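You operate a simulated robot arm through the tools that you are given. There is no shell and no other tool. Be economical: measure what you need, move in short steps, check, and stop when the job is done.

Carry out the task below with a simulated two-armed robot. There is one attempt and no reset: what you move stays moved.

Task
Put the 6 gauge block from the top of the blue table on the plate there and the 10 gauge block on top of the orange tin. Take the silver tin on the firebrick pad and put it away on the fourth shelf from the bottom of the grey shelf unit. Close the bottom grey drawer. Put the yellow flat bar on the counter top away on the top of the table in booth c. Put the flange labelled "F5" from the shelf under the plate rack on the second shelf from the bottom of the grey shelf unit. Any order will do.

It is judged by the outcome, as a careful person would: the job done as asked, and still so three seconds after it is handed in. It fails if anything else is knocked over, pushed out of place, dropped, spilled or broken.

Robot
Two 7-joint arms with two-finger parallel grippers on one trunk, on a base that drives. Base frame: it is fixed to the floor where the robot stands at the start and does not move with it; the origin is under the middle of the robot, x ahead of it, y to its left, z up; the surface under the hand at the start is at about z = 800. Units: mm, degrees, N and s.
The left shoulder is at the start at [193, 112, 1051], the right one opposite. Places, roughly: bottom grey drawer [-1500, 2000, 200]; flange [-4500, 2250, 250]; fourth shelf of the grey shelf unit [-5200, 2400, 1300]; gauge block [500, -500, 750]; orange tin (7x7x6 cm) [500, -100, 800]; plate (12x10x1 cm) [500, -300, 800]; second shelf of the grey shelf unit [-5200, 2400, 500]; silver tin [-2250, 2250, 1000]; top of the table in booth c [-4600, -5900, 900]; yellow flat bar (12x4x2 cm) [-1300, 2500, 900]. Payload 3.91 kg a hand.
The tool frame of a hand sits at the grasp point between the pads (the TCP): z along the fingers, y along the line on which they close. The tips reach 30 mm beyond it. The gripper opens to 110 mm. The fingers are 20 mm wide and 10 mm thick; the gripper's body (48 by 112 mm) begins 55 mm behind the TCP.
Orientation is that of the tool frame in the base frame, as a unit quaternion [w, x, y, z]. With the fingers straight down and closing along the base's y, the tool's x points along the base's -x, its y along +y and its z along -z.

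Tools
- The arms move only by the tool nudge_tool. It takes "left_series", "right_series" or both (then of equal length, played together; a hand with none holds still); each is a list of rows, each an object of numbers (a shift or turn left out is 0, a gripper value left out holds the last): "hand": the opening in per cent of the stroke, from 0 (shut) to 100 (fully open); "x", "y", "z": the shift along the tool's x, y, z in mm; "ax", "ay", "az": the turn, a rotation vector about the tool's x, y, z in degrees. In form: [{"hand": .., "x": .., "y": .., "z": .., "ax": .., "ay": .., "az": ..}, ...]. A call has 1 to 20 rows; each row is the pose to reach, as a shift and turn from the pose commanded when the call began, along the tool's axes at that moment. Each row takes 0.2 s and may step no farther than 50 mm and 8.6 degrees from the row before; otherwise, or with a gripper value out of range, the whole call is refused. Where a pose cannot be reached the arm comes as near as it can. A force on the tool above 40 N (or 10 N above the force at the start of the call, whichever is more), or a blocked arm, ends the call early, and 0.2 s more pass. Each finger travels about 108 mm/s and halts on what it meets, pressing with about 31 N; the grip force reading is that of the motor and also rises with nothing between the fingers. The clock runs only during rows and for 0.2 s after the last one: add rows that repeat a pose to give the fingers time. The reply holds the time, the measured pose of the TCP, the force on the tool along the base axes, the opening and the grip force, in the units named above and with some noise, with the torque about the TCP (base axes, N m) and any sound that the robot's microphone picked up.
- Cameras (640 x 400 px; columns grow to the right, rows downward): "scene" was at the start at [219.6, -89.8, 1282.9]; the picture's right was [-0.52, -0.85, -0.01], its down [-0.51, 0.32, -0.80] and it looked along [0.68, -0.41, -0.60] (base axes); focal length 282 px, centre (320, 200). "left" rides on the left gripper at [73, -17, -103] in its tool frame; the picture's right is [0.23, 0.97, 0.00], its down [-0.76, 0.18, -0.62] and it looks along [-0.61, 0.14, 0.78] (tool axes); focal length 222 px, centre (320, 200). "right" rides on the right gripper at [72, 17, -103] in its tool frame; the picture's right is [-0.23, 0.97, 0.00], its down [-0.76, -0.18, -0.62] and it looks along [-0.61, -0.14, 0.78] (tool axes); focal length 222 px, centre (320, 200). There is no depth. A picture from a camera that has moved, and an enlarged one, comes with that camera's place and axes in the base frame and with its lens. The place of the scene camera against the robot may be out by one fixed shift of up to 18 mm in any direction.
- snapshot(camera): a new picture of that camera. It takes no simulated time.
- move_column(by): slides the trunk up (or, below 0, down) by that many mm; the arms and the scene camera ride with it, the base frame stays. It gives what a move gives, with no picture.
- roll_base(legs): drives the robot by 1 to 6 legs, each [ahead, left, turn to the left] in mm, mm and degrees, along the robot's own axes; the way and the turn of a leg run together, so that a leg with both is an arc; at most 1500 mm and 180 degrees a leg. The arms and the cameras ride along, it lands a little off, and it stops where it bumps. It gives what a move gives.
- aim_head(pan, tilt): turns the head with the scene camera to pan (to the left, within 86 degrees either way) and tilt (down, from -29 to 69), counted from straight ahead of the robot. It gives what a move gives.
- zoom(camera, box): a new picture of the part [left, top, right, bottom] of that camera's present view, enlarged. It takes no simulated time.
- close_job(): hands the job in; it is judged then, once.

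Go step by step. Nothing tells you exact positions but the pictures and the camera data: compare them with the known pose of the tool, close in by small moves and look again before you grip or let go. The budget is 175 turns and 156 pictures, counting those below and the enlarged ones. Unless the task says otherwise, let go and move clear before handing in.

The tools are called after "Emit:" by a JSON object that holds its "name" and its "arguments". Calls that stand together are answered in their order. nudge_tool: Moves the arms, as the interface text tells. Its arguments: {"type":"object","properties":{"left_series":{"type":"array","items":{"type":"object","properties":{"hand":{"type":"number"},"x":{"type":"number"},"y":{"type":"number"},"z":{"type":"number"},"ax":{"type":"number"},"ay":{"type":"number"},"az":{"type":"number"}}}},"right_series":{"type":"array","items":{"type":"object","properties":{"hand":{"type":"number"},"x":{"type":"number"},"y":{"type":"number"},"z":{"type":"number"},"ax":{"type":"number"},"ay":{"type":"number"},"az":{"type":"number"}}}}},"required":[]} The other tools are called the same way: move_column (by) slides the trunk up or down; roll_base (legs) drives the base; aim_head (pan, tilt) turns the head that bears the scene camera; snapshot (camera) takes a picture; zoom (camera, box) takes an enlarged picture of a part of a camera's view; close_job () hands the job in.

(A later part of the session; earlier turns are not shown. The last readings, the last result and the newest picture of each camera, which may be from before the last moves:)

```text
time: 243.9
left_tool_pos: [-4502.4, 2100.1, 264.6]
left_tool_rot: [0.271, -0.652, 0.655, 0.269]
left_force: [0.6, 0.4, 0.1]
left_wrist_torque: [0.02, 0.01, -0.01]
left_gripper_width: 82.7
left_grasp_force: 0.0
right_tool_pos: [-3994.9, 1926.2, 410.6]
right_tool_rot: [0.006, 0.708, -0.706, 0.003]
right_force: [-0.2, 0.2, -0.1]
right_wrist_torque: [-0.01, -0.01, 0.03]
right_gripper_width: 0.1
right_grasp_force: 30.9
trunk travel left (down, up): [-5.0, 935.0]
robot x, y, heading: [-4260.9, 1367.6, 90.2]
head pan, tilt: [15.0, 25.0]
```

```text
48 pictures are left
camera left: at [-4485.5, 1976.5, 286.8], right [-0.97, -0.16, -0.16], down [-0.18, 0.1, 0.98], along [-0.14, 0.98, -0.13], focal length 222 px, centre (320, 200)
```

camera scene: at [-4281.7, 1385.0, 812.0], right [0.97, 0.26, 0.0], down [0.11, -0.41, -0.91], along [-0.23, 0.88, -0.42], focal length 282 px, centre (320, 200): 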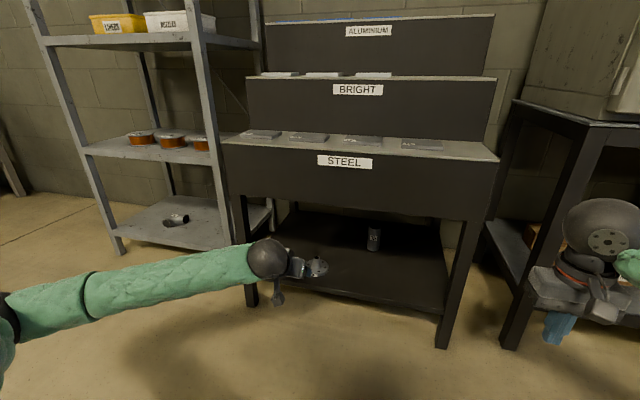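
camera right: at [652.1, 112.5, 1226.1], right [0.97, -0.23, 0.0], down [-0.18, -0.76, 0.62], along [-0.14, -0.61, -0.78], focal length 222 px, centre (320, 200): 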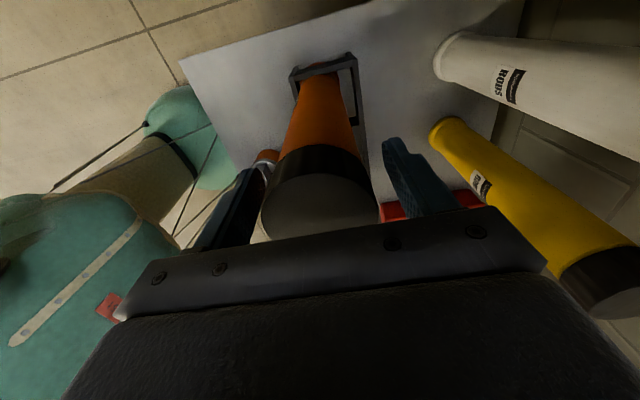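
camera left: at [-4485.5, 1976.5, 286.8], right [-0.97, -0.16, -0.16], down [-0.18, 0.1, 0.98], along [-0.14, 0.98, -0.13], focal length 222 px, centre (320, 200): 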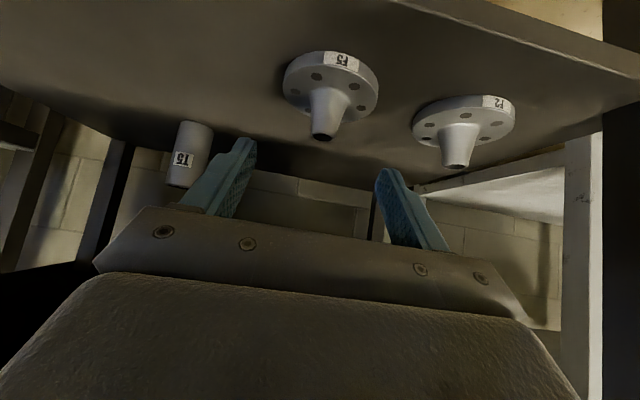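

Hub centre ≈ (−4503,2165). I advance along the finger axis and check before gripping.

Emit:
{"name": "nudge_tool", "arguments": {"left_series": [{"x": 8, "z": 15}, {"x": 8, "z": 35}, {"x": 8, "z": 55}, {"x": 8, "z": 72}, {"x": 8, "z": 82}, {"x": 8, "z": 82}]}}

Emit:
{"name": "snapshot", "arguments": {"camera": "left"}}

```text
time: 245.3
left_tool_pos: [-4502.3, 2152.7, 200.8]
left_tool_rot: [0.271, -0.653, 0.654, 0.27]
left_force: [0.5, 0.8, -0.2]
left_wrist_torque: [-0.04, -0.01, 0.01]
left_gripper_width: 82.4
left_grasp_force: 0.0
right_tool_pos: [-3994.9, 1926.9, 411.0]
right_tool_rot: [0.006, 0.709, -0.706, 0.004]
right_force: [-0.5, -0.5, -0.4]
right_wrist_torque: [0.01, -0.01, 0.04]
right_gripper_width: 0.1
right_grasp_force: 30.4
trunk travel left (down, up): [-5.0, 935.0]
robot x, y, heading: [-4264.6, 1362.9, 90.2]
head pan, tilt: [15.0, 25.0]
```

```text
47 pictures are left
camera left: at [-4485.4, 2028.6, 223.2], right [-0.97, -0.16, -0.16], down [-0.18, 0.1, 0.98], along [-0.14, 0.98, -0.13], focal length 222 px, centre (320, 200)
```

left: 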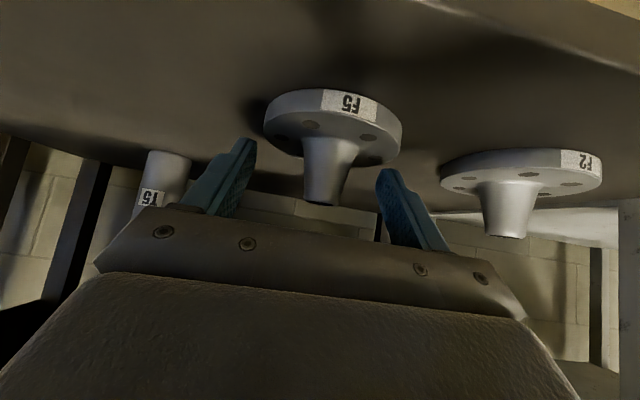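

The hub is between the fingers; gripping and lifting slightly.

Emit:
{"name": "nudge_tool", "arguments": {"left_series": [{"x": -1, "z": 3}, {"hand": 0, "x": -1, "z": 3}, {"hand": 0, "x": -1, "z": 3}, {"hand": 0, "x": -1, "z": 3}, {"hand": 0, "x": -1, "z": 3}, {"hand": 0, "x": -1, "z": 3}]}}

Emit:
{"name": "nudge_tool", "arguments": {"left_series": [{"x": -4, "z": -4}, {"x": -10, "z": -10}, {"x": -18, "z": -18}, {"x": -26, "z": -26}, {"x": -26, "z": -26}]}}

Emit:
{"name": "snapshot", "arguments": {"camera": "left"}}

```text
time: 246.8
left_tool_pos: [-4501.3, 2156.0, 200.0]
left_tool_rot: [0.272, -0.652, 0.655, 0.269]
left_force: [4.7, 0.4, 9.9]
left_wrist_torque: [0.05, -0.13, -0.04]
left_gripper_width: 28.1
left_grasp_force: 30.6
right_tool_pos: [-3994.3, 1925.9, 409.7]
right_tool_rot: [0.005, 0.708, -0.706, 0.002]
right_force: [0.7, 1.0, 0.0]
right_wrist_torque: [0.03, 0.0, -0.01]
right_gripper_width: 0.0
right_grasp_force: 30.5
trunk travel left (down, up): [-5.0, 935.0]
robot x, y, heading: [-4265.9, 1360.3, 90.2]
head pan, tilt: [15.0, 25.0]
```

```text
time: 247.9
left_tool_pos: [-4501.7, 2155.3, 236.6]
left_tool_rot: [0.271, -0.652, 0.655, 0.268]
left_force: [0.3, 0.3, -4.9]
left_wrist_torque: [-0.02, 0.02, -0.02]
left_gripper_width: 27.7
left_grasp_force: 30.8
right_tool_pos: [-3995.0, 1926.9, 409.7]
right_tool_rot: [0.005, 0.709, -0.706, 0.003]
right_force: [-0.4, 0.2, 0.2]
right_wrist_torque: [0.05, 0.0, 0.01]
right_gripper_width: 0.1
right_grasp_force: 31.0
trunk travel left (down, up): [-5.0, 935.0]
robot x, y, heading: [-4265.3, 1363.9, 90.0]
head pan, tilt: [15.0, 25.0]
```

```text
46 pictures are left
camera left: at [-4485.8, 2031.5, 258.3], right [-0.97, -0.16, -0.16], down [-0.18, 0.1, 0.98], along [-0.14, 0.98, -0.13], focal length 222 px, centre (320, 200)
```

left: 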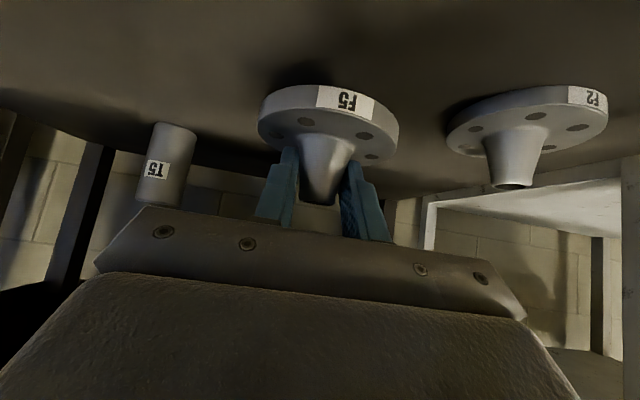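

F5 is held. I back out, raise the trunk 400 mm and drive to the grey shelf unit's second shelf (free spot at its left front).

Emit:
{"name": "roll_base", "arguments": {"legs": [[-330, 0, 0], [0, 909, 0]]}}

Emit:
{"name": "move_column", "arguments": {"by": 400}}

Emit:
{"name": "aim_head", "arguments": {"pan": 5, "tilt": 35}}

Emit:
{"name": "snapshot", "arguments": {"camera": "scene"}}

Emit:
{"name": "snapshot", "arguments": {"camera": "left"}}

```text
time: 254.5
left_tool_pos: [-5416.6, 1818.9, 236.5]
left_tool_rot: [-0.27, 0.654, -0.653, -0.27]
left_force: [-0.2, -0.3, -5.1]
left_wrist_torque: [-0.01, -0.01, 0.01]
left_gripper_width: 27.4
left_grasp_force: 31.2
right_tool_pos: [-4906.1, 1593.5, 410.9]
right_tool_rot: [0.006, 0.71, -0.704, 0.003]
right_force: [-0.2, 0.6, 0.1]
right_wrist_torque: [0.0, 0.03, 0.03]
right_gripper_width: 0.0
right_grasp_force: 30.5
trunk travel left (down, up): [-5.0, 935.0]
robot x, y, heading: [-5170.9, 1027.2, 90.4]
head pan, tilt: [15.0, 25.0]
```

```text
time: 258.4
left_tool_pos: [-5415.5, 1819.4, 636.6]
left_tool_rot: [-0.269, 0.655, -0.653, -0.27]
left_force: [-0.2, -0.2, -6.2]
left_wrist_torque: [-0.03, -0.03, -0.02]
left_gripper_width: 27.4
left_grasp_force: 31.4
right_tool_pos: [-4906.5, 1593.5, 810.8]
right_tool_rot: [0.005, 0.71, -0.704, 0.003]
right_force: [-0.5, -0.2, 0.7]
right_wrist_torque: [0.0, 0.01, 0.03]
right_gripper_width: 0.2
right_grasp_force: 30.7
trunk travel left (down, up): [-405.0, 535.0]
robot x, y, heading: [-5170.1, 1026.8, 90.4]
head pan, tilt: [15.0, 25.0]
```

```text
time: 259.1
left_tool_pos: [-5415.8, 1820.2, 634.8]
left_tool_rot: [-0.269, 0.655, -0.653, -0.269]
left_force: [0.2, 0.0, -5.1]
left_wrist_torque: [-0.03, -0.01, -0.05]
left_gripper_width: 27.4
left_grasp_force: 31.3
right_tool_pos: [-4907.3, 1592.9, 808.6]
right_tool_rot: [0.006, 0.71, -0.704, 0.003]
right_force: [0.4, -0.3, 0.5]
right_wrist_torque: [0.02, -0.03, -0.01]
right_gripper_width: 0.0
right_grasp_force: 30.9
trunk travel left (down, up): [-405.0, 535.0]
robot x, y, heading: [-5173.4, 1021.8, 90.3]
head pan, tilt: [5.0, 35.0]
```

```text
45 pictures are left
camera scene: at [-5176.3, 1159.8, 1196.3], right [1.0, 0.09, 0.0], down [0.05, -0.57, -0.82], along [-0.08, 0.82, -0.57], focal length 282 px, centre (320, 200)
```

scene: 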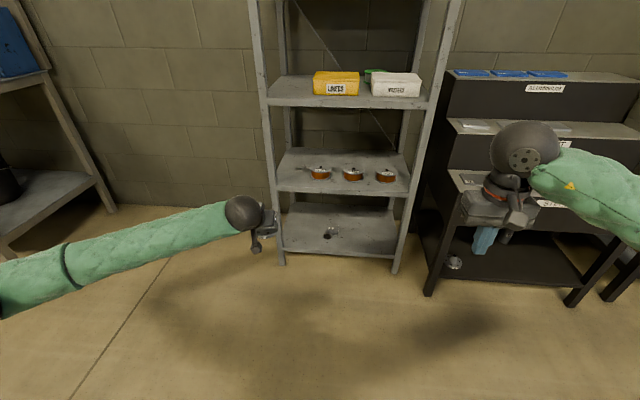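

```text
44 pictures are left
camera left: at [-5398.7, 1695.2, 658.2], right [-0.97, -0.16, -0.16], down [-0.18, 0.1, 0.98], along [-0.14, 0.98, -0.13], focal length 222 px, centre (320, 200)
```

left: 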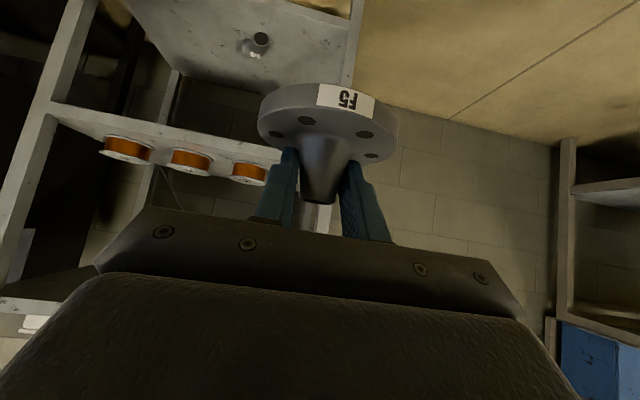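

The free spot is left of the orange spools; to clear the post I aim for x≈−5380, y≈2265. I drive closer and check.

Emit:
{"name": "roll_base", "arguments": {"legs": [[320, -38, 0]]}}

Emit:
{"name": "snapshot", "arguments": {"camera": "left"}}

Emit:
{"name": "aim_head", "arguments": {"pan": 15, "tilt": 38}}

Emit:
{"name": "zoom", "arguments": {"camera": "scene", "box": [180, 60, 480, 260]}}

```text
time: 261.2
left_tool_pos: [-5382.2, 2140.5, 635.9]
left_tool_rot: [-0.27, 0.655, -0.652, -0.27]
left_force: [1.0, 1.1, -5.7]
left_wrist_torque: [-0.04, -0.03, -0.01]
left_gripper_width: 27.6
left_grasp_force: 30.7
right_tool_pos: [-4872.8, 1916.4, 810.5]
right_tool_rot: [0.005, 0.711, -0.704, 0.003]
right_force: [-0.4, -0.7, -0.3]
right_wrist_torque: [-0.03, 0.0, 0.02]
right_gripper_width: 0.0
right_grasp_force: 31.8
trunk travel left (down, up): [-405.0, 535.0]
robot x, y, heading: [-5136.1, 1348.0, 90.3]
head pan, tilt: [5.0, 35.0]
```

```text
43 pictures are left
camera left: at [-5364.8, 2016.1, 657.6], right [-0.97, -0.16, -0.16], down [-0.18, 0.1, 0.98], along [-0.14, 0.98, -0.13], focal length 222 px, centre (320, 200)
```

left: 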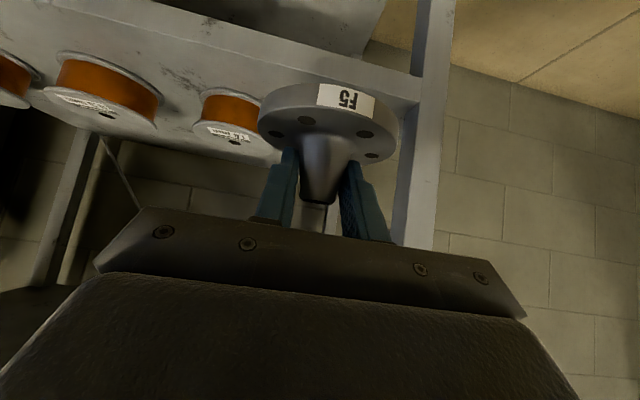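

```text
time: 261.9
left_tool_pos: [-5382.5, 2139.9, 635.4]
left_tool_rot: [-0.269, 0.655, -0.653, -0.269]
left_force: [0.2, -0.8, -6.7]
left_wrist_torque: [-0.03, 0.03, 0.0]
left_gripper_width: 27.3
left_grasp_force: 31.0
right_tool_pos: [-4872.9, 1914.8, 810.4]
right_tool_rot: [0.006, 0.711, -0.704, 0.003]
right_force: [0.2, -0.6, -0.1]
right_wrist_torque: [0.0, -0.01, 0.03]
right_gripper_width: 0.2
right_grasp_force: 30.5
trunk travel left (down, up): [-405.0, 535.0]
robot x, y, heading: [-5138.8, 1349.0, 90.7]
head pan, tilt: [15.0, 38.0]
```

```text
2.00 times, centred on (330, 160) of scene
camera zoom: at [-5155.6, 1476.5, 1191.7], right [0.96, 0.27, 0.0], down [0.16, -0.59, -0.79], along [-0.21, 0.76, -0.62], focal length 565 px, centre (300, 280)
```

zoom: 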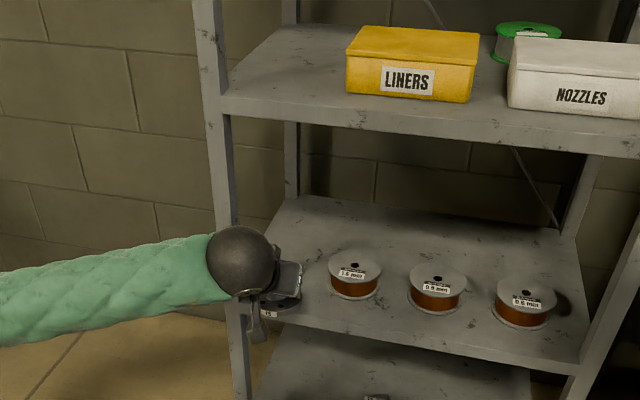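

There's comfortable room. I drive 80 mm ahead and move the flange over the spot.

Emit:
{"name": "roll_base", "arguments": {"legs": [[80, 8, 0]]}}

Emit:
{"name": "nudge_tool", "arguments": {"left_series": [{"x": -10, "z": 14}, {"x": -20, "z": 28}, {"x": -30, "z": 42}, {"x": -30, "z": 48}, {"x": -30, "z": 48}]}}

Emit:
{"name": "snapshot", "arguments": {"camera": "left"}}

Emit:
{"name": "zoom", "arguments": {"camera": "scene", "box": [180, 60, 480, 260]}}

```text
time: 263.0
left_tool_pos: [-5390.5, 2221.2, 634.7]
left_tool_rot: [-0.269, 0.654, -0.653, -0.269]
left_force: [-1.2, 0.5, -6.4]
left_wrist_torque: [-0.01, -0.02, 0.01]
left_gripper_width: 27.4
left_grasp_force: 30.9
right_tool_pos: [-4881.8, 1997.2, 809.4]
right_tool_rot: [0.006, 0.711, -0.704, 0.003]
right_force: [-0.2, 0.2, -0.3]
right_wrist_torque: [-0.03, 0.0, -0.03]
right_gripper_width: 0.0
right_grasp_force: 30.7
trunk travel left (down, up): [-405.0, 535.0]
robot x, y, heading: [-5143.2, 1430.8, 90.7]
head pan, tilt: [15.0, 38.0]
```

```text
time: 264.2
left_tool_pos: [-5390.6, 2273.6, 623.1]
left_tool_rot: [-0.27, 0.654, -0.653, -0.269]
left_force: [-0.3, -0.1, -5.6]
left_wrist_torque: [-0.02, 0.03, -0.01]
left_gripper_width: 27.3
left_grasp_force: 30.5
right_tool_pos: [-4880.0, 1995.5, 810.5]
right_tool_rot: [0.006, 0.711, -0.703, 0.003]
right_force: [-0.3, -0.3, 0.2]
right_wrist_torque: [-0.01, -0.02, -0.04]
right_gripper_width: 0.1
right_grasp_force: 31.0
trunk travel left (down, up): [-405.0, 535.0]
robot x, y, heading: [-5145.8, 1430.9, 90.5]
head pan, tilt: [15.0, 38.0]
```

```text
41 pictures are left
camera left: at [-5372.7, 2151.1, 645.2], right [-0.97, -0.16, -0.16], down [-0.18, 0.1, 0.98], along [-0.14, 0.98, -0.13], focal length 222 px, centre (320, 200)
```

left: 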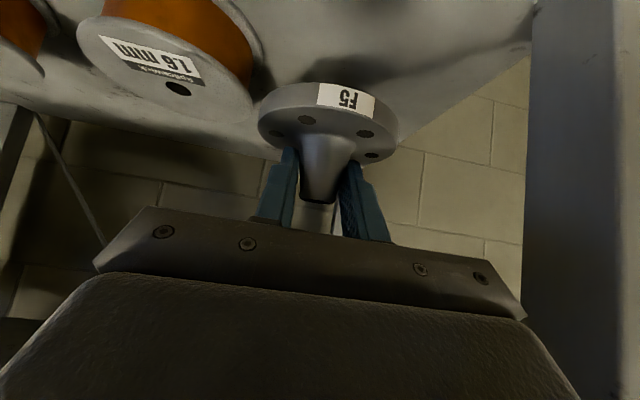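

```text
2.00 times, centred on (330, 160) of scene
camera zoom: at [-5164.2, 1556.9, 1191.7], right [0.96, 0.27, 0.0], down [0.16, -0.59, -0.79], along [-0.21, 0.76, -0.62], focal length 565 px, centre (300, 280)
```

zoom: 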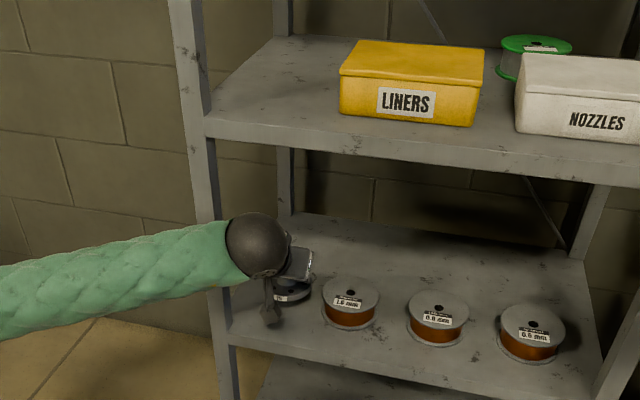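

I shift 10 mm left and lower until contact.

Emit:
{"name": "nudge_tool", "arguments": {"left_series": [{"y": 5}, {"y": 10}, {"y": 10, "x": 12, "z": 12}, {"y": 10, "x": 22, "z": 22}, {"y": 10, "x": 28, "z": 28}, {"y": 10, "x": 31, "z": 31}, {"y": 10, "x": 33, "z": 33}, {"y": 10, "x": 35, "z": 35}, {"y": 10, "x": 37, "z": 37}, {"y": 10, "x": 39, "z": 39}, {"y": 10, "x": 41, "z": 41}, {"y": 10, "x": 43, "z": 43}]}}

Emit:
{"name": "snapshot", "arguments": {"camera": "left"}}

```text
time: 266.8
left_tool_pos: [-5400.6, 2275.3, 561.5]
left_tool_rot: [-0.269, 0.655, -0.653, -0.269]
left_force: [-0.4, 0.6, -4.6]
left_wrist_torque: [-0.01, 0.01, -0.01]
left_gripper_width: 27.8
left_grasp_force: 31.0
right_tool_pos: [-4881.5, 1994.7, 809.1]
right_tool_rot: [0.005, 0.711, -0.703, 0.003]
right_force: [-0.7, -0.6, -0.5]
right_wrist_torque: [-0.02, -0.01, -0.03]
right_gripper_width: 0.0
right_grasp_force: 31.0
trunk travel left (down, up): [-405.0, 535.0]
robot x, y, heading: [-5147.2, 1427.9, 90.4]
head pan, tilt: [15.0, 38.0]
```

```text
39 pictures are left
camera left: at [-5383.2, 2151.3, 584.1], right [-0.97, -0.16, -0.16], down [-0.18, 0.1, 0.98], along [-0.14, 0.98, -0.13], focal length 222 px, centre (320, 200)
```

left: 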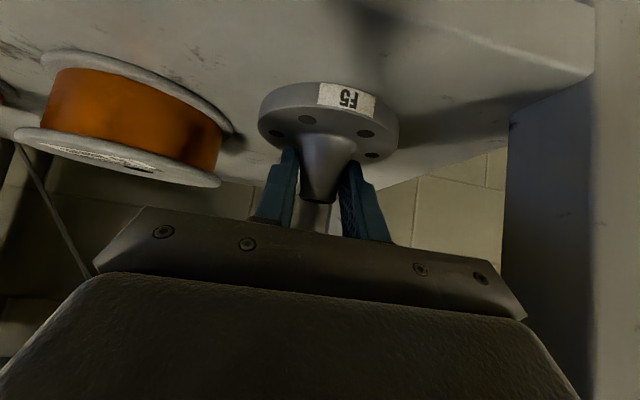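

Not yet in contact; continuing down in small steps.

Emit:
{"name": "nudge_tool", "arguments": {"left_series": [{"x": 1.4, "z": 1.4}, {"x": 2.8, "z": 2.8}, {"x": 4.2, "z": 4.2}, {"x": 5.6, "z": 5.6}, {"x": 7, "z": 7}, {"x": 8.4, "z": 8.4}, {"x": 9.8, "z": 9.8}, {"x": 11.2, "z": 11.2}, {"x": 12.6, "z": 12.6}, {"x": 14, "z": 14}]}}

Emit:
{"name": "snapshot", "arguments": {"camera": "left"}}

```text
time: 267.9
left_tool_pos: [-5401.2, 2278.5, 559.8]
left_tool_rot: [-0.274, 0.653, -0.651, -0.272]
left_force: [1.7, 0.8, 12.8]
left_wrist_torque: [0.02, 0.01, -0.13]
left_gripper_width: 27.5
left_grasp_force: 31.0
right_tool_pos: [-4881.2, 1994.9, 810.0]
right_tool_rot: [0.006, 0.711, -0.703, 0.003]
right_force: [-0.3, -0.9, 0.0]
right_wrist_torque: [0.0, -0.02, -0.01]
right_gripper_width: 0.0
right_grasp_force: 31.2
trunk travel left (down, up): [-405.0, 535.0]
robot x, y, heading: [-5142.8, 1424.3, 90.4]
head pan, tilt: [15.0, 38.0]
stopped in row 5 (left hand): the force on the tool passed its limit at 42 N (the readings are from after the stop); the commanded pose is now the measured one
```

```text
38 pictures are left
camera left: at [-5383.3, 2153.4, 581.3], right [-0.97, -0.16, -0.16], down [-0.18, 0.09, 0.98], along [-0.14, 0.98, -0.12], focal length 222 px, centre (320, 200)
```

left: 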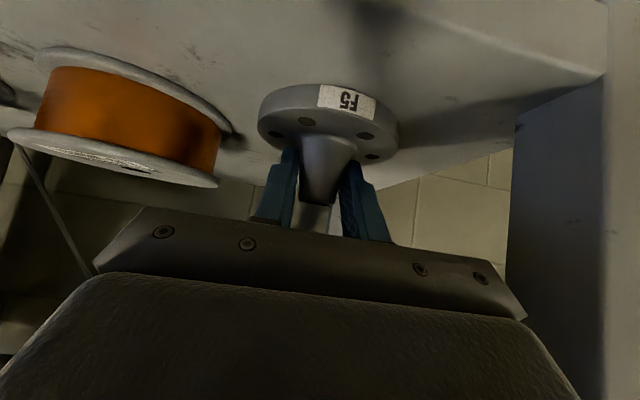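

Contact on the shelf. Releasing and withdrawing along the finger axis.

Emit:
{"name": "nudge_tool", "arguments": {"left_series": [{"x": -0.7, "z": -0.7}, {"hand": 32, "x": -0.7, "z": -0.7}, {"hand": 45, "x": -0.7, "z": -0.7}, {"hand": 60, "x": -0.7, "z": -0.7}, {"x": -3, "z": -15}, {"x": -3, "z": -40}, {"x": -3, "z": -70}, {"x": -3, "z": -100}, {"x": -3, "z": -130}]}}

Emit:
{"name": "roll_base", "arguments": {"legs": [[-250, 0, 0]]}}

Emit:
{"name": "snapshot", "arguments": {"camera": "scene"}}

```text
time: 269.9
left_tool_pos: [-5401.0, 2186.6, 650.1]
left_tool_rot: [-0.273, 0.653, -0.652, -0.272]
left_force: [0.4, 0.4, 0.9]
left_wrist_torque: [0.03, 0.01, 0.0]
left_gripper_width: 66.0
left_grasp_force: 0.1
right_tool_pos: [-4880.0, 1993.7, 809.1]
right_tool_rot: [0.006, 0.71, -0.704, 0.003]
right_force: [0.3, 0.5, -0.2]
right_wrist_torque: [0.0, -0.01, -0.01]
right_gripper_width: 0.0
right_grasp_force: 31.0
trunk travel left (down, up): [-405.0, 535.0]
robot x, y, heading: [-5142.6, 1426.9, 90.6]
head pan, tilt: [15.0, 38.0]
```

```text
time: 271.8
left_tool_pos: [-5399.7, 1932.0, 650.8]
left_tool_rot: [-0.272, 0.655, -0.651, -0.272]
left_force: [-0.1, 0.0, 0.6]
left_wrist_torque: [0.01, 0.01, 0.04]
left_gripper_width: 66.0
left_grasp_force: 0.0
right_tool_pos: [-4880.4, 1744.0, 810.2]
right_tool_rot: [0.004, 0.712, -0.702, 0.003]
right_force: [0.0, -0.3, -0.2]
right_wrist_torque: [0.03, -0.02, -0.01]
right_gripper_width: 0.0
right_grasp_force: 31.0
trunk travel left (down, up): [-405.0, 535.0]
robot x, y, heading: [-5144.5, 1178.6, 90.6]
head pan, tilt: [15.0, 38.0]
```

```text
37 pictures are left
camera scene: at [-5162.0, 1303.5, 1191.9], right [0.96, 0.27, 0.0], down [0.17, -0.59, -0.79], along [-0.21, 0.76, -0.62], focal length 282 px, centre (320, 200)
```

scene: 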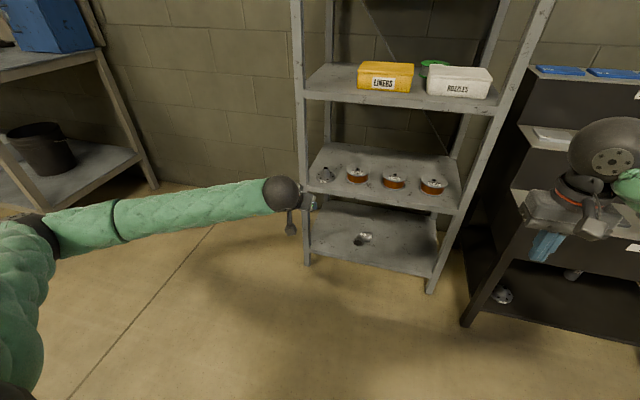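

The flange stands on the second shelf beside the spools. Now back to the counter for the yellow flat bar.

Emit:
{"name": "roll_base", "arguments": {"legs": [[-200, 0, -0.6], [0, -1500, 0], [0, -1500, 0], [0, -560, 0]]}}

Emit:
{"name": "move_column", "arguments": {"by": 250}}

Emit:
{"name": "roll_base", "arguments": {"legs": [[560, 0, 0]]}}

Emit:
{"name": "aim_head", "arguments": {"pan": -12, "tilt": 35}}

Emit:
{"name": "snapshot", "arguments": {"camera": "scene"}}

```text
time: 290.3
left_tool_pos: [-1832.9, 1759.8, 650.5]
left_tool_rot: [-0.271, 0.656, -0.65, -0.272]
left_force: [0.1, 0.0, -0.4]
left_wrist_torque: [0.01, 0.0, 0.02]
left_gripper_width: 66.0
left_grasp_force: 0.0
right_tool_pos: [-1313.0, 1571.4, 810.2]
right_tool_rot: [0.006, 0.712, -0.702, 0.003]
right_force: [-0.5, 0.7, 0.2]
right_wrist_torque: [0.0, 0.02, -0.03]
right_gripper_width: 0.2
right_grasp_force: 30.9
trunk travel left (down, up): [-405.0, 535.0]
robot x, y, heading: [-1574.9, 1000.6, 90.7]
head pan, tilt: [15.0, 38.0]
```

```text
time: 292.9
left_tool_pos: [-1833.8, 1759.7, 899.4]
left_tool_rot: [-0.271, 0.655, -0.651, -0.272]
left_force: [-0.7, -0.1, -0.4]
left_wrist_torque: [-0.02, 0.02, 0.05]
left_gripper_width: 65.8
left_grasp_force: 0.0
right_tool_pos: [-1312.5, 1572.2, 1060.1]
right_tool_rot: [0.005, 0.712, -0.702, 0.003]
right_force: [0.6, -0.1, 0.2]
right_wrist_torque: [0.0, -0.02, -0.01]
right_gripper_width: 0.0
right_grasp_force: 31.2
trunk travel left (down, up): [-655.0, 285.0]
robot x, y, heading: [-1573.8, 1004.0, 90.8]
head pan, tilt: [15.0, 38.0]
```

```text
time: 294.9
left_tool_pos: [-1836.0, 2043.2, 900.6]
left_tool_rot: [-0.269, 0.656, -0.653, -0.267]
left_force: [-5.5, -12.5, 12.4]
left_wrist_torque: [0.38, -0.55, -0.32]
left_gripper_width: 65.6
left_grasp_force: 0.1
right_tool_pos: [-1317.5, 1862.6, 1059.8]
right_tool_rot: [0.005, 0.712, -0.702, 0.004]
right_force: [-0.4, -0.4, -0.4]
right_wrist_torque: [0.02, 0.0, 0.02]
right_gripper_width: 0.0
right_grasp_force: 30.9
trunk travel left (down, up): [-655.0, 285.0]
robot x, y, heading: [-1581.2, 1291.8, 90.7]
head pan, tilt: [15.0, 38.0]
stopped in leg 1: the force on the tool passed its limit at 248 N (the readings are from after the stop); the commanded pose is now the measured one
```

```text
time: 295.8
left_tool_pos: [-1834.1, 2042.7, 900.8]
left_tool_rot: [-0.269, 0.655, -0.654, -0.268]
left_force: [-3.0, -8.6, 2.1]
left_wrist_torque: [-0.05, -0.04, -0.2]
left_gripper_width: 64.6
left_grasp_force: 0.0
right_tool_pos: [-1316.1, 1862.6, 1058.9]
right_tool_rot: [0.005, 0.712, -0.702, 0.003]
right_force: [0.1, -0.8, -0.2]
right_wrist_torque: [-0.03, -0.02, 0.0]
right_gripper_width: 0.0
right_grasp_force: 31.1
trunk travel left (down, up): [-655.0, 285.0]
robot x, y, heading: [-1584.5, 1298.2, 90.6]
head pan, tilt: [-12.0, 35.0]
```

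```text
36 pictures are left
camera scene: at [-1557.7, 1425.2, 1446.4], right [0.98, -0.2, 0.0], down [-0.11, -0.56, -0.82], along [0.16, 0.8, -0.57], focal length 282 px, centre (320, 200)
```

scene: 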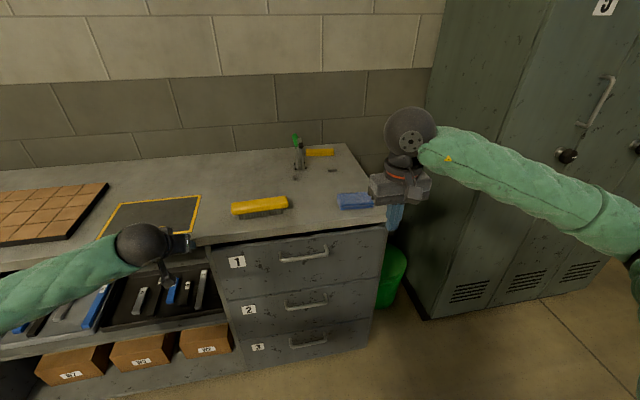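

The left fingers bumped the counter's front edge; nothing looks displaced. I back off and raise the left hand.

Emit:
{"name": "roll_base", "arguments": {"legs": [[-150, 0, 0]]}}

Emit:
{"name": "nudge_tool", "arguments": {"left_series": [{"x": -20, "z": -30}, {"x": -45, "z": -60}, {"x": -70, "z": -90}, {"x": -95, "z": -120}, {"x": -120, "z": -150}, {"x": -145, "z": -180}, {"x": -170, "z": -210}, {"x": -195, "z": -240}, {"x": -220, "z": -270}], "right_series": [{"hand": 80, "az": 8.4}, {"az": 16.8}, {"az": 25.2}, {"az": 33.6}, {"az": 42}, {"az": 50.4}, {"az": 58.8}, {"az": 67.2}, {"az": 75.6}]}}

Emit:
{"name": "roll_base", "arguments": {"legs": [[380, 0, 0]]}}

Emit:
{"name": "snapshot", "arguments": {"camera": "scene"}}

```text
time: 297.2
left_tool_pos: [-1831.5, 1891.3, 900.8]
left_tool_rot: [-0.269, 0.655, -0.653, -0.268]
left_force: [-0.4, -0.1, 1.1]
left_wrist_torque: [0.02, 0.03, -0.02]
left_gripper_width: 66.0
left_grasp_force: 0.2
right_tool_pos: [-1313.1, 1709.6, 1061.6]
right_tool_rot: [0.005, 0.711, -0.703, 0.003]
right_force: [-0.6, -0.9, -0.5]
right_wrist_torque: [0.04, 0.0, -0.02]
right_gripper_width: 0.0
right_grasp_force: 31.3
trunk travel left (down, up): [-655.0, 285.0]
robot x, y, heading: [-1573.5, 1146.0, 90.4]
head pan, tilt: [-12.0, 35.0]
```

```text
time: 299.2
left_tool_pos: [-1832.9, 1858.5, 1249.6]
left_tool_rot: [-0.268, 0.655, -0.654, -0.267]
left_force: [0.3, -0.3, 0.4]
left_wrist_torque: [0.01, 0.03, -0.01]
left_gripper_width: 66.0
left_grasp_force: 0.1
right_tool_pos: [-1313.4, 1710.5, 1059.9]
right_tool_rot: [-0.003, -0.13, 0.991, -0.007]
right_force: [0.1, 0.4, 0.3]
right_wrist_torque: [0.02, -0.04, 0.01]
right_gripper_width: 87.9
right_grasp_force: 0.1
trunk travel left (down, up): [-655.0, 285.0]
robot x, y, heading: [-1575.4, 1146.8, 90.8]
head pan, tilt: [-12.0, 35.0]
```

```text
time: 301.6
left_tool_pos: [-1836.0, 2240.6, 1247.7]
left_tool_rot: [-0.269, 0.655, -0.654, -0.267]
left_force: [-0.4, 0.2, 0.2]
left_wrist_torque: [-0.03, 0.02, 0.01]
left_gripper_width: 65.9
left_grasp_force: 0.0
right_tool_pos: [-1318.8, 2091.4, 1058.9]
right_tool_rot: [-0.002, -0.132, 0.991, -0.007]
right_force: [-0.8, -0.5, -1.0]
right_wrist_torque: [0.0, -0.01, 0.01]
right_gripper_width: 88.0
right_grasp_force: 0.0
trunk travel left (down, up): [-655.0, 285.0]
robot x, y, heading: [-1582.5, 1522.4, 90.6]
head pan, tilt: [-12.0, 35.0]
```

```text
35 pictures are left
camera scene: at [-1559.6, 1655.4, 1446.2], right [0.98, -0.2, 0.0], down [-0.11, -0.56, -0.82], along [0.16, 0.8, -0.57], focal length 282 px, centre (320, 200)
```

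scene: 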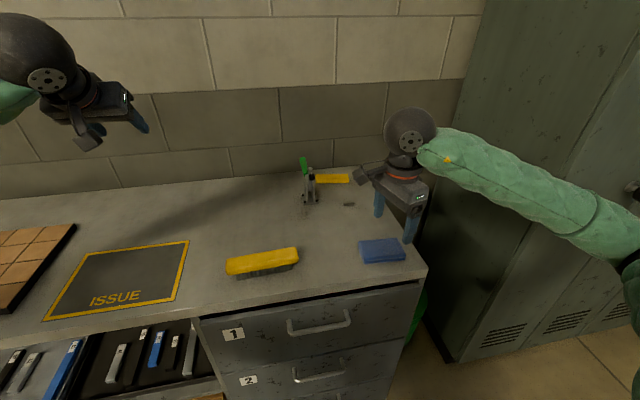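

The bar lies behind a toggle clamp near (−1350,2500). Zooming for detail.

Emit:
{"name": "zoom", "arguments": {"camera": "scene", "box": [280, 145, 370, 215]}}

```text
5.71 times, centred on (325, 180) of scene
camera zoom: at [-1559.6, 1655.4, 1446.2], right [0.98, -0.2, 0.0], down [-0.11, -0.56, -0.82], along [0.16, 0.8, -0.57], focal length 1613 px, centre (291, 314)
```

zoom: 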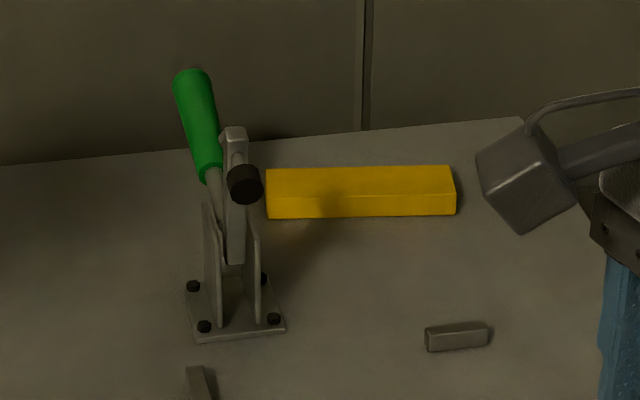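

Bar centre ≈ (−1356,2490), turned −9°. I drive 130 mm ahead and bring the right hand over its right-of-centre part, away from the clamp.

Emit:
{"name": "roll_base", "arguments": {"legs": [[130, 0, 0]]}}

Emit:
{"name": "nudge_tool", "arguments": {"right_series": [{"x": -7, "y": 38, "az": 3.4}, {"x": -14, "y": 76, "az": 6.8}, {"x": -21, "y": 114, "az": 10.2}, {"x": -28, "y": 151, "az": 13.6}, {"x": -35, "y": 189, "az": 17}, {"x": -43, "y": 227, "az": 20.4}, {"x": -50, "y": 262, "az": 23.9}, {"x": -50, "y": 262, "az": 23.9}]}}

Emit:
{"name": "snapshot", "arguments": {"camera": "right"}}

```text
time: 302.9
left_tool_pos: [-1837.8, 2371.3, 1248.4]
left_tool_rot: [-0.269, 0.655, -0.654, -0.267]
left_force: [0.2, 0.3, 0.2]
left_wrist_torque: [-0.04, 0.0, 0.03]
left_gripper_width: 65.9
left_grasp_force: 0.2
right_tool_pos: [-1319.8, 2221.8, 1059.6]
right_tool_rot: [-0.003, -0.131, 0.991, -0.008]
right_force: [-0.2, 0.0, -0.8]
right_wrist_torque: [-0.04, -0.01, -0.01]
right_gripper_width: 87.9
right_grasp_force: 0.0
trunk travel left (down, up): [-655.0, 285.0]
robot x, y, heading: [-1582.5, 1650.3, 90.7]
head pan, tilt: [-12.0, 35.0]
```

```text
time: 304.7
left_tool_pos: [-1837.2, 2367.8, 1248.6]
left_tool_rot: [-0.269, 0.654, -0.654, -0.268]
left_force: [0.6, -0.7, 0.2]
left_wrist_torque: [-0.01, -0.03, 0.0]
left_gripper_width: 65.7
left_grasp_force: 0.0
right_tool_pos: [-1337.7, 2486.8, 1055.2]
right_tool_rot: [0.0, 0.077, 0.997, -0.007]
right_force: [0.1, -0.6, 0.3]
right_wrist_torque: [0.02, -0.01, 0.02]
right_gripper_width: 87.9
right_grasp_force: 0.1
trunk travel left (down, up): [-655.0, 285.0]
robot x, y, heading: [-1580.3, 1651.1, 90.5]
head pan, tilt: [-12.0, 35.0]
```

```text
33 pictures are left
camera right: at [-1407.8, 2517.3, 1159.6], right [0.37, 0.93, -0.01], down [0.73, -0.28, 0.62], along [0.58, -0.24, -0.78], focal length 222 px, centre (320, 200)
```

right: 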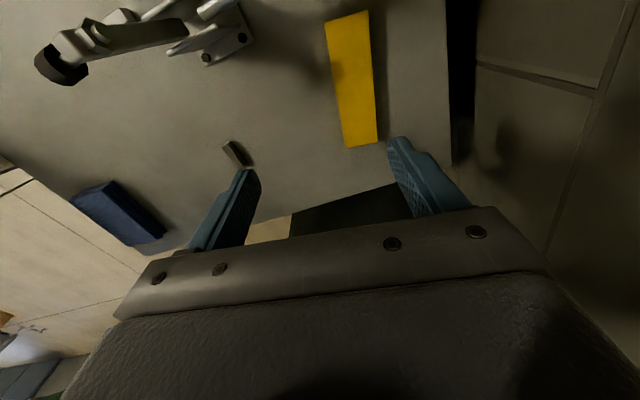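

The bar centre is really ≈ (−1348,2527). I correct and descend.

Emit:
{"name": "nudge_tool", "arguments": {"right_series": [{"x": 2, "y": 20, "z": 10}, {"x": 3, "y": 38, "z": 25}, {"x": 3, "y": 38, "z": 50}, {"x": 3, "y": 38, "z": 75}, {"x": 3, "y": 38, "z": 95}, {"x": 3, "y": 38, "z": 104}, {"x": 3, "y": 38, "z": 104}]}}

Emit:
{"name": "snapshot", "arguments": {"camera": "right"}}

```text
time: 306.3
left_tool_pos: [-1836.4, 2370.4, 1247.6]
left_tool_rot: [-0.268, 0.654, -0.654, -0.267]
left_force: [-0.8, 0.1, 0.1]
left_wrist_torque: [0.0, 0.04, 0.01]
left_gripper_width: 66.0
left_grasp_force: 0.1
right_tool_pos: [-1336.7, 2521.9, 950.8]
right_tool_rot: [-0.002, 0.076, 0.997, -0.006]
right_force: [0.2, 0.6, -0.4]
right_wrist_torque: [0.02, 0.0, 0.03]
right_gripper_width: 88.0
right_grasp_force: 0.1
trunk travel left (down, up): [-655.0, 285.0]
robot x, y, heading: [-1582.8, 1650.6, 90.5]
head pan, tilt: [-12.0, 35.0]
```

```text
32 pictures are left
camera right: at [-1405.3, 2553.2, 1054.9], right [0.37, 0.93, -0.01], down [0.73, -0.28, 0.63], along [0.58, -0.24, -0.78], focal length 222 px, centre (320, 200)
```

right: 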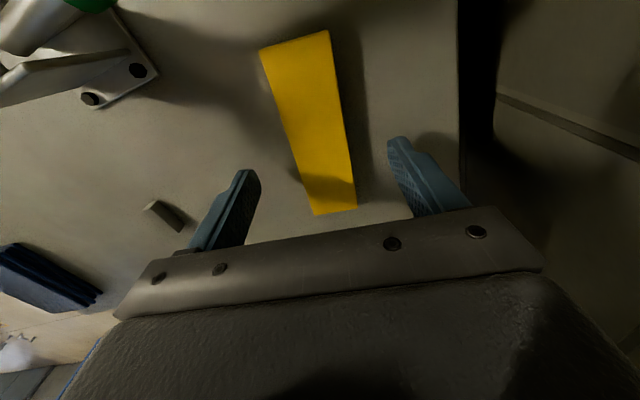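

Bar is centred between the fingers. Final descent, grip, test lift.

Emit:
{"name": "nudge_tool", "arguments": {"right_series": [{"y": 3, "z": 5}, {"y": 3, "z": 9}, {"y": 3, "z": 12}, {"y": 3, "z": 12}, {"hand": 0, "y": 3, "z": 12}, {"hand": 0, "y": 3, "z": 12}, {"hand": 0, "y": 3, "z": 12}, {"hand": 0, "y": 3, "z": 12}]}}

Emit:
{"name": "nudge_tool", "arguments": {"right_series": [{"z": -8}, {"z": -20}, {"z": -40}, {"z": -70}, {"z": -100}, {"z": -130}, {"z": -160}]}}

Emit:
{"name": "snapshot", "arguments": {"camera": "right"}}

```text
time: 308.1
left_tool_pos: [-1837.0, 2370.2, 1247.8]
left_tool_rot: [-0.269, 0.654, -0.654, -0.267]
left_force: [0.5, 0.6, -0.3]
left_wrist_torque: [0.0, -0.03, 0.01]
left_gripper_width: 66.4
left_grasp_force: 0.1
right_tool_pos: [-1337.0, 2526.9, 940.3]
right_tool_rot: [-0.001, 0.076, 0.997, -0.008]
right_force: [-0.9, 1.2, 1.3]
right_wrist_torque: [0.04, -0.17, 0.06]
right_gripper_width: 37.4
right_grasp_force: 30.9
trunk travel left (down, up): [-655.0, 285.0]
robot x, y, heading: [-1583.5, 1653.7, 90.6]
head pan, tilt: [-12.0, 35.0]
```

```text
time: 309.7
left_tool_pos: [-1837.7, 2370.1, 1248.3]
left_tool_rot: [-0.268, 0.655, -0.654, -0.267]
left_force: [0.2, 0.9, 0.1]
left_wrist_torque: [-0.01, -0.02, 0.03]
left_gripper_width: 65.8
left_grasp_force: 0.1
right_tool_pos: [-1335.3, 2529.1, 1100.3]
right_tool_rot: [0.0, 0.077, 0.997, -0.007]
right_force: [0.4, 0.1, -2.5]
right_wrist_torque: [-0.01, -0.03, -0.01]
right_gripper_width: 37.5
right_grasp_force: 31.5
trunk travel left (down, up): [-655.0, 285.0]
robot x, y, heading: [-1581.3, 1653.0, 90.5]
head pan, tilt: [-12.0, 35.0]
```

```text
31 pictures are left
camera right: at [-1404.8, 2558.7, 1203.5], right [0.37, 0.93, -0.01], down [0.73, -0.28, 0.63], along [0.58, -0.24, -0.78], focal length 222 px, centre (320, 200)
```

right: 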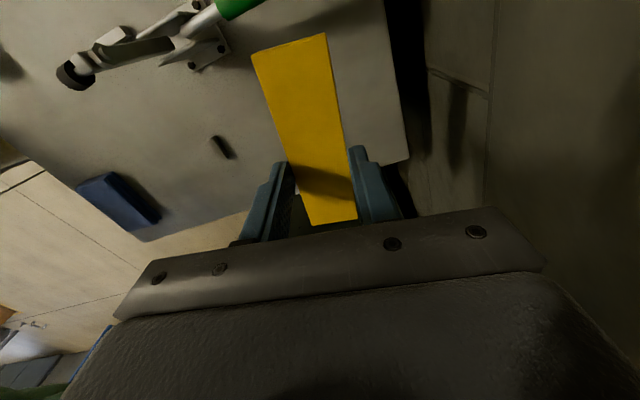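

The bar is held. I retreat, pull the arm in, turn toward booth C and look.

Emit:
{"name": "move_column", "arguments": {"by": 60}}

Emit:
{"name": "roll_base", "arguments": {"legs": [[-800, 0, 0]]}}

Emit:
{"name": "nudge_tool", "arguments": {"right_series": [{"x": -5, "y": -35}, {"x": -10, "y": -70}, {"x": -15, "y": -105}, {"x": -20, "y": -140}, {"x": -25, "y": -175}, {"x": -30, "y": -210}, {"x": -35, "y": -245}]}}

Emit:
{"name": "roll_base", "arguments": {"legs": [[0, 0, 155]]}}

Emit:
{"name": "aim_head", "arguments": {"pan": 0, "tilt": 10}}

Emit:
{"name": "snapshot", "arguments": {"camera": "scene"}}

```text
time: 310.7
left_tool_pos: [-1837.6, 2371.8, 1308.3]
left_tool_rot: [0.269, -0.654, 0.655, 0.267]
left_force: [0.4, 0.2, -0.6]
left_wrist_torque: [0.02, -0.01, -0.03]
left_gripper_width: 66.2
left_grasp_force: 0.0
right_tool_pos: [-1335.7, 2528.4, 1158.3]
right_tool_rot: [-0.001, 0.076, 0.997, -0.007]
right_force: [0.2, 0.1, -1.5]
right_wrist_torque: [-0.03, -0.02, 0.05]
right_gripper_width: 37.6
right_grasp_force: 31.0
trunk travel left (down, up): [-715.0, 225.0]
robot x, y, heading: [-1580.9, 1651.9, 90.4]
head pan, tilt: [-12.0, 35.0]
```

```text
time: 315.0
left_tool_pos: [-1829.0, 1565.7, 1308.8]
left_tool_rot: [0.269, -0.654, 0.655, 0.266]
left_force: [0.8, 0.6, 0.2]
left_wrist_torque: [0.0, -0.01, 0.01]
left_gripper_width: 66.1
left_grasp_force: 0.1
right_tool_pos: [-1325.8, 1725.0, 1159.9]
right_tool_rot: [0.0, 0.077, 0.997, -0.006]
right_force: [-0.8, 0.3, -1.8]
right_wrist_torque: [0.0, -0.02, -0.04]
right_gripper_width: 37.4
right_grasp_force: 31.2
trunk travel left (down, up): [-715.0, 225.0]
robot x, y, heading: [-1575.7, 852.6, 90.5]
head pan, tilt: [-12.0, 35.0]
```

```text
time: 316.6
left_tool_pos: [-1828.1, 1564.4, 1309.2]
left_tool_rot: [0.27, -0.654, 0.655, 0.267]
left_force: [1.0, -0.8, 0.7]
left_wrist_torque: [0.01, -0.01, -0.01]
left_gripper_width: 65.8
left_grasp_force: 0.1
right_tool_pos: [-1328.4, 1475.5, 1163.2]
right_tool_rot: [-0.001, 0.076, 0.997, -0.007]
right_force: [-0.3, -0.6, -1.0]
right_wrist_torque: [0.0, -0.04, -0.02]
right_gripper_width: 37.4
right_grasp_force: 30.2
trunk travel left (down, up): [-715.0, 225.0]
robot x, y, heading: [-1571.9, 847.3, 90.5]
head pan, tilt: [-12.0, 35.0]
```

```text
time: 323.3
left_tool_pos: [-1652.7, 91.5, 1308.6]
left_tool_rot: [0.201, 0.783, 0.494, -0.321]
left_force: [0.2, 0.3, 0.1]
left_wrist_torque: [-0.01, 0.0, 0.02]
left_gripper_width: 66.0
left_grasp_force: 0.1
right_tool_pos: [-2064.4, 387.5, 1162.9]
right_tool_rot: [-0.006, 0.955, -0.296, 0.002]
right_force: [-0.6, 0.3, -1.9]
right_wrist_torque: [-0.02, -0.02, 0.0]
right_gripper_width: 37.3
right_grasp_force: 31.4
trunk travel left (down, up): [-715.0, 225.0]
robot x, y, heading: [-1570.2, 846.9, -114.9]
head pan, tilt: [-12.0, 35.0]
```

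```text
time: 324.2
left_tool_pos: [-1652.2, 92.9, 1308.3]
left_tool_rot: [0.2, 0.783, 0.494, -0.32]
left_force: [-0.3, 0.6, -0.2]
left_wrist_torque: [-0.03, 0.04, 0.02]
left_gripper_width: 66.2
left_grasp_force: 0.1
right_tool_pos: [-2064.0, 387.3, 1162.8]
right_tool_rot: [-0.006, 0.955, -0.295, 0.002]
right_force: [-0.7, 0.3, -2.0]
right_wrist_torque: [0.0, 0.01, 0.03]
right_gripper_width: 37.5
right_grasp_force: 30.9
trunk travel left (down, up): [-715.0, 225.0]
robot x, y, heading: [-1572.7, 847.2, -115.0]
head pan, tilt: [0.0, 10.0]
```

```text
30 pictures are left
camera scene: at [-1630.0, 712.6, 1546.3], right [-0.91, 0.42, 0.0], down [0.07, 0.16, -0.98], along [-0.42, -0.89, -0.18], focal length 282 px, centre (320, 200)
```

scene: 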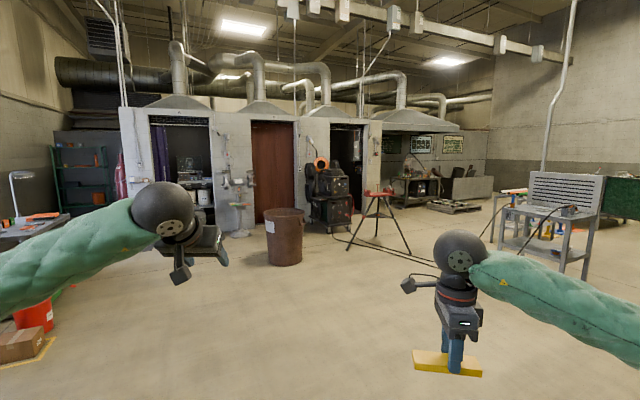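

I see three booths ahead; I zoom to identify booth C.

Emit:
{"name": "zoom", "arguments": {"camera": "scene", "box": [110, 90, 470, 270]}}

Emit:
{"name": "zoom", "arguments": {"camera": "scene", "box": [280, 100, 420, 240]}}

```text
1.78 times, centred on (290, 180) of scene
camera zoom: at [-1630.0, 712.6, 1546.3], right [-0.91, 0.42, 0.0], down [0.07, 0.16, -0.98], along [-0.42, -0.89, -0.18], focal length 502 px, centre (373, 236)
```

zoom: 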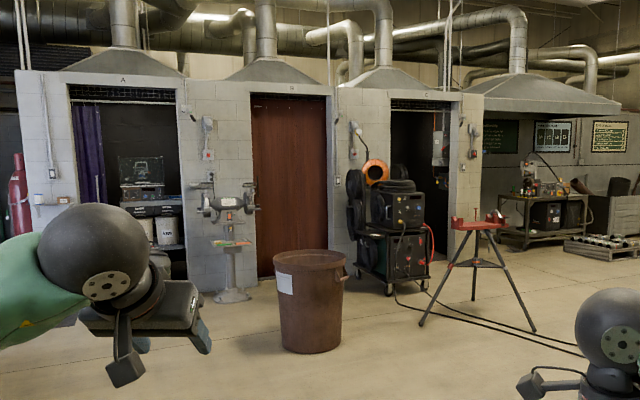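

```text
2.86 times, centred on (350, 170) of scene
camera zoom: at [-1630.0, 712.6, 1546.3], right [-0.91, 0.42, 0.0], down [0.07, 0.16, -0.98], along [-0.42, -0.89, -0.18], focal length 807 px, centre (234, 286)
```

zoom: 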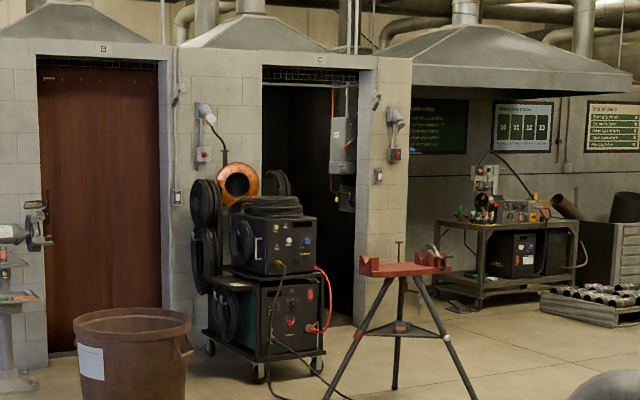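

Booth C is the third doorway, partly screened by a welding cart; a tripod stands before it. I'll approach from the right-hand (west) side, in steps.

Emit:
{"name": "roll_base", "arguments": {"legs": [[0, 0, 25], [783, -1043, 0], [783, -1043, 0], [783, -1043, 0]]}}

Emit:
{"name": "aim_head", "arguments": {"pan": -5, "tilt": 18}}

Emit:
{"name": "snapshot", "arguments": {"camera": "scene"}}

```text
time: 344.3
left_tool_pos: [-4410.1, -2252.9, 1308.8]
left_tool_rot: [0.268, 0.652, 0.656, -0.268]
left_force: [-0.2, -0.3, 0.5]
left_wrist_torque: [-0.01, 0.03, 0.0]
left_gripper_width: 66.1
left_grasp_force: 0.1
right_tool_pos: [-4910.9, -2166.2, 1162.6]
right_tool_rot: [-0.007, 0.997, -0.074, 0.0]
right_force: [-0.9, 0.1, -3.0]
right_wrist_torque: [-0.01, -0.02, 0.01]
right_gripper_width: 37.5
right_grasp_force: 30.5
trunk travel left (down, up): [-715.0, 225.0]
robot x, y, heading: [-4668.9, -1538.8, -89.3]
head pan, tilt: [0.0, 10.0]
```

```text
time: 345.0
left_tool_pos: [-4410.9, -2252.6, 1309.0]
left_tool_rot: [0.268, 0.652, 0.656, -0.268]
left_force: [-0.2, 0.4, 0.8]
left_wrist_torque: [0.02, -0.02, 0.01]
left_gripper_width: 65.9
left_grasp_force: 0.1
right_tool_pos: [-4910.4, -2166.1, 1162.8]
right_tool_rot: [-0.007, 0.997, -0.074, 0.001]
right_force: [0.6, 0.0, -1.5]
right_wrist_torque: [0.02, 0.0, -0.02]
right_gripper_width: 37.3
right_grasp_force: 31.0
trunk travel left (down, up): [-715.0, 225.0]
robot x, y, heading: [-4671.0, -1536.2, -89.0]
head pan, tilt: [-5.0, 18.0]
```

```text
27 pictures are left
camera scene: at [-4671.2, -1687.0, 1533.4], right [-1.0, 0.07, 0.0], down [0.02, 0.31, -0.95], along [-0.07, -0.95, -0.31], focal length 282 px, centre (320, 200)
```

scene: 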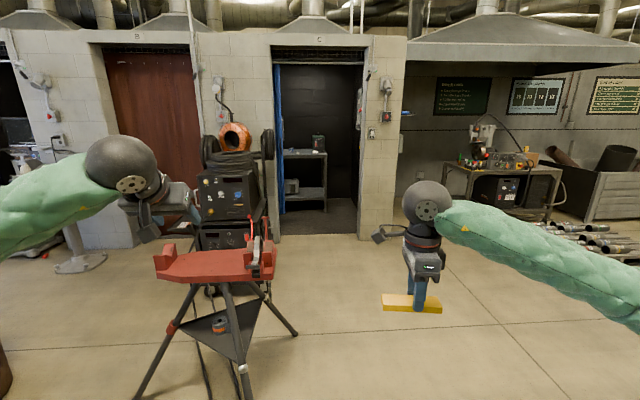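

The doorway of booth C (x≈−5427…−4390, y≈−4870) is open, with a table inside. I pass the tripod on its right and stop before the doorway.

Emit:
{"name": "roll_base", "arguments": {"legs": [[864, -379, -1], [1400, 110, 0]]}}

Emit:
{"name": "aim_head", "arguments": {"pan": 8, "tilt": 22}}

Emit:
{"name": "snapshot", "arguments": {"camera": "scene"}}

```text
time: 355.1
left_tool_pos: [-4591.7, -4188.9, 1323.9]
left_tool_rot: [0.299, 0.594, 0.704, -0.248]
left_force: [-0.6, -0.9, 0.2]
left_wrist_torque: [0.0, 0.02, 0.01]
left_gripper_width: 66.0
left_grasp_force: 0.0
right_tool_pos: [-5101.8, -4185.9, 1163.7]
right_tool_rot: [-0.004, 1.0, 0.005, 0.004]
right_force: [-0.7, 0.0, -1.8]
right_wrist_torque: [0.02, 0.02, 0.0]
right_gripper_width: 37.6
right_grasp_force: 31.0
trunk travel left (down, up): [-715.0, 225.0]
robot x, y, heading: [-4956.0, -3533.6, -80.1]
head pan, tilt: [-5.0, 18.0]
stopped in leg 2: the robot was blocked; the commanded pose is now the measured one
```

```text
time: 355.9
left_tool_pos: [-4592.4, -4188.1, 1324.4]
left_tool_rot: [0.298, 0.595, 0.704, -0.249]
left_force: [-0.6, -0.4, 0.6]
left_wrist_torque: [0.0, -0.03, 0.0]
left_gripper_width: 66.1
left_grasp_force: 0.1
right_tool_pos: [-5102.7, -4181.6, 1167.5]
right_tool_rot: [-0.003, 1.0, 0.004, 0.003]
right_force: [0.9, -0.5, -1.3]
right_wrist_torque: [0.01, 0.03, 0.03]
right_gripper_width: 37.8
right_grasp_force: 30.9
trunk travel left (down, up): [-715.0, 225.0]
robot x, y, heading: [-4957.8, -3530.3, -79.9]
head pan, tilt: [8.0, 22.0]
```

```text
26 pictures are left
camera scene: at [-4927.9, -3665.7, 1528.7], right [-0.95, -0.31, -0.01], down [-0.11, 0.35, -0.93], along [0.29, -0.89, -0.37], focal length 282 px, centre (320, 200)
```

scene: 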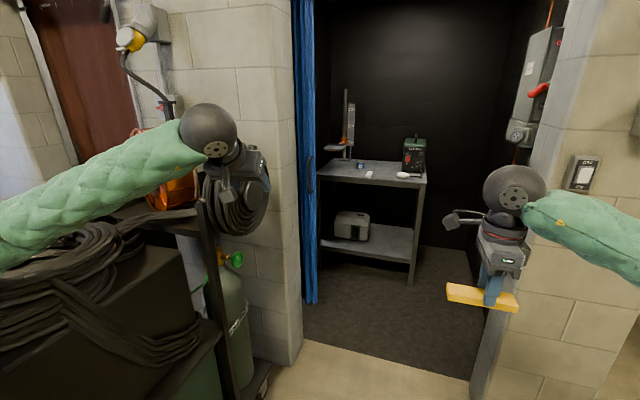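

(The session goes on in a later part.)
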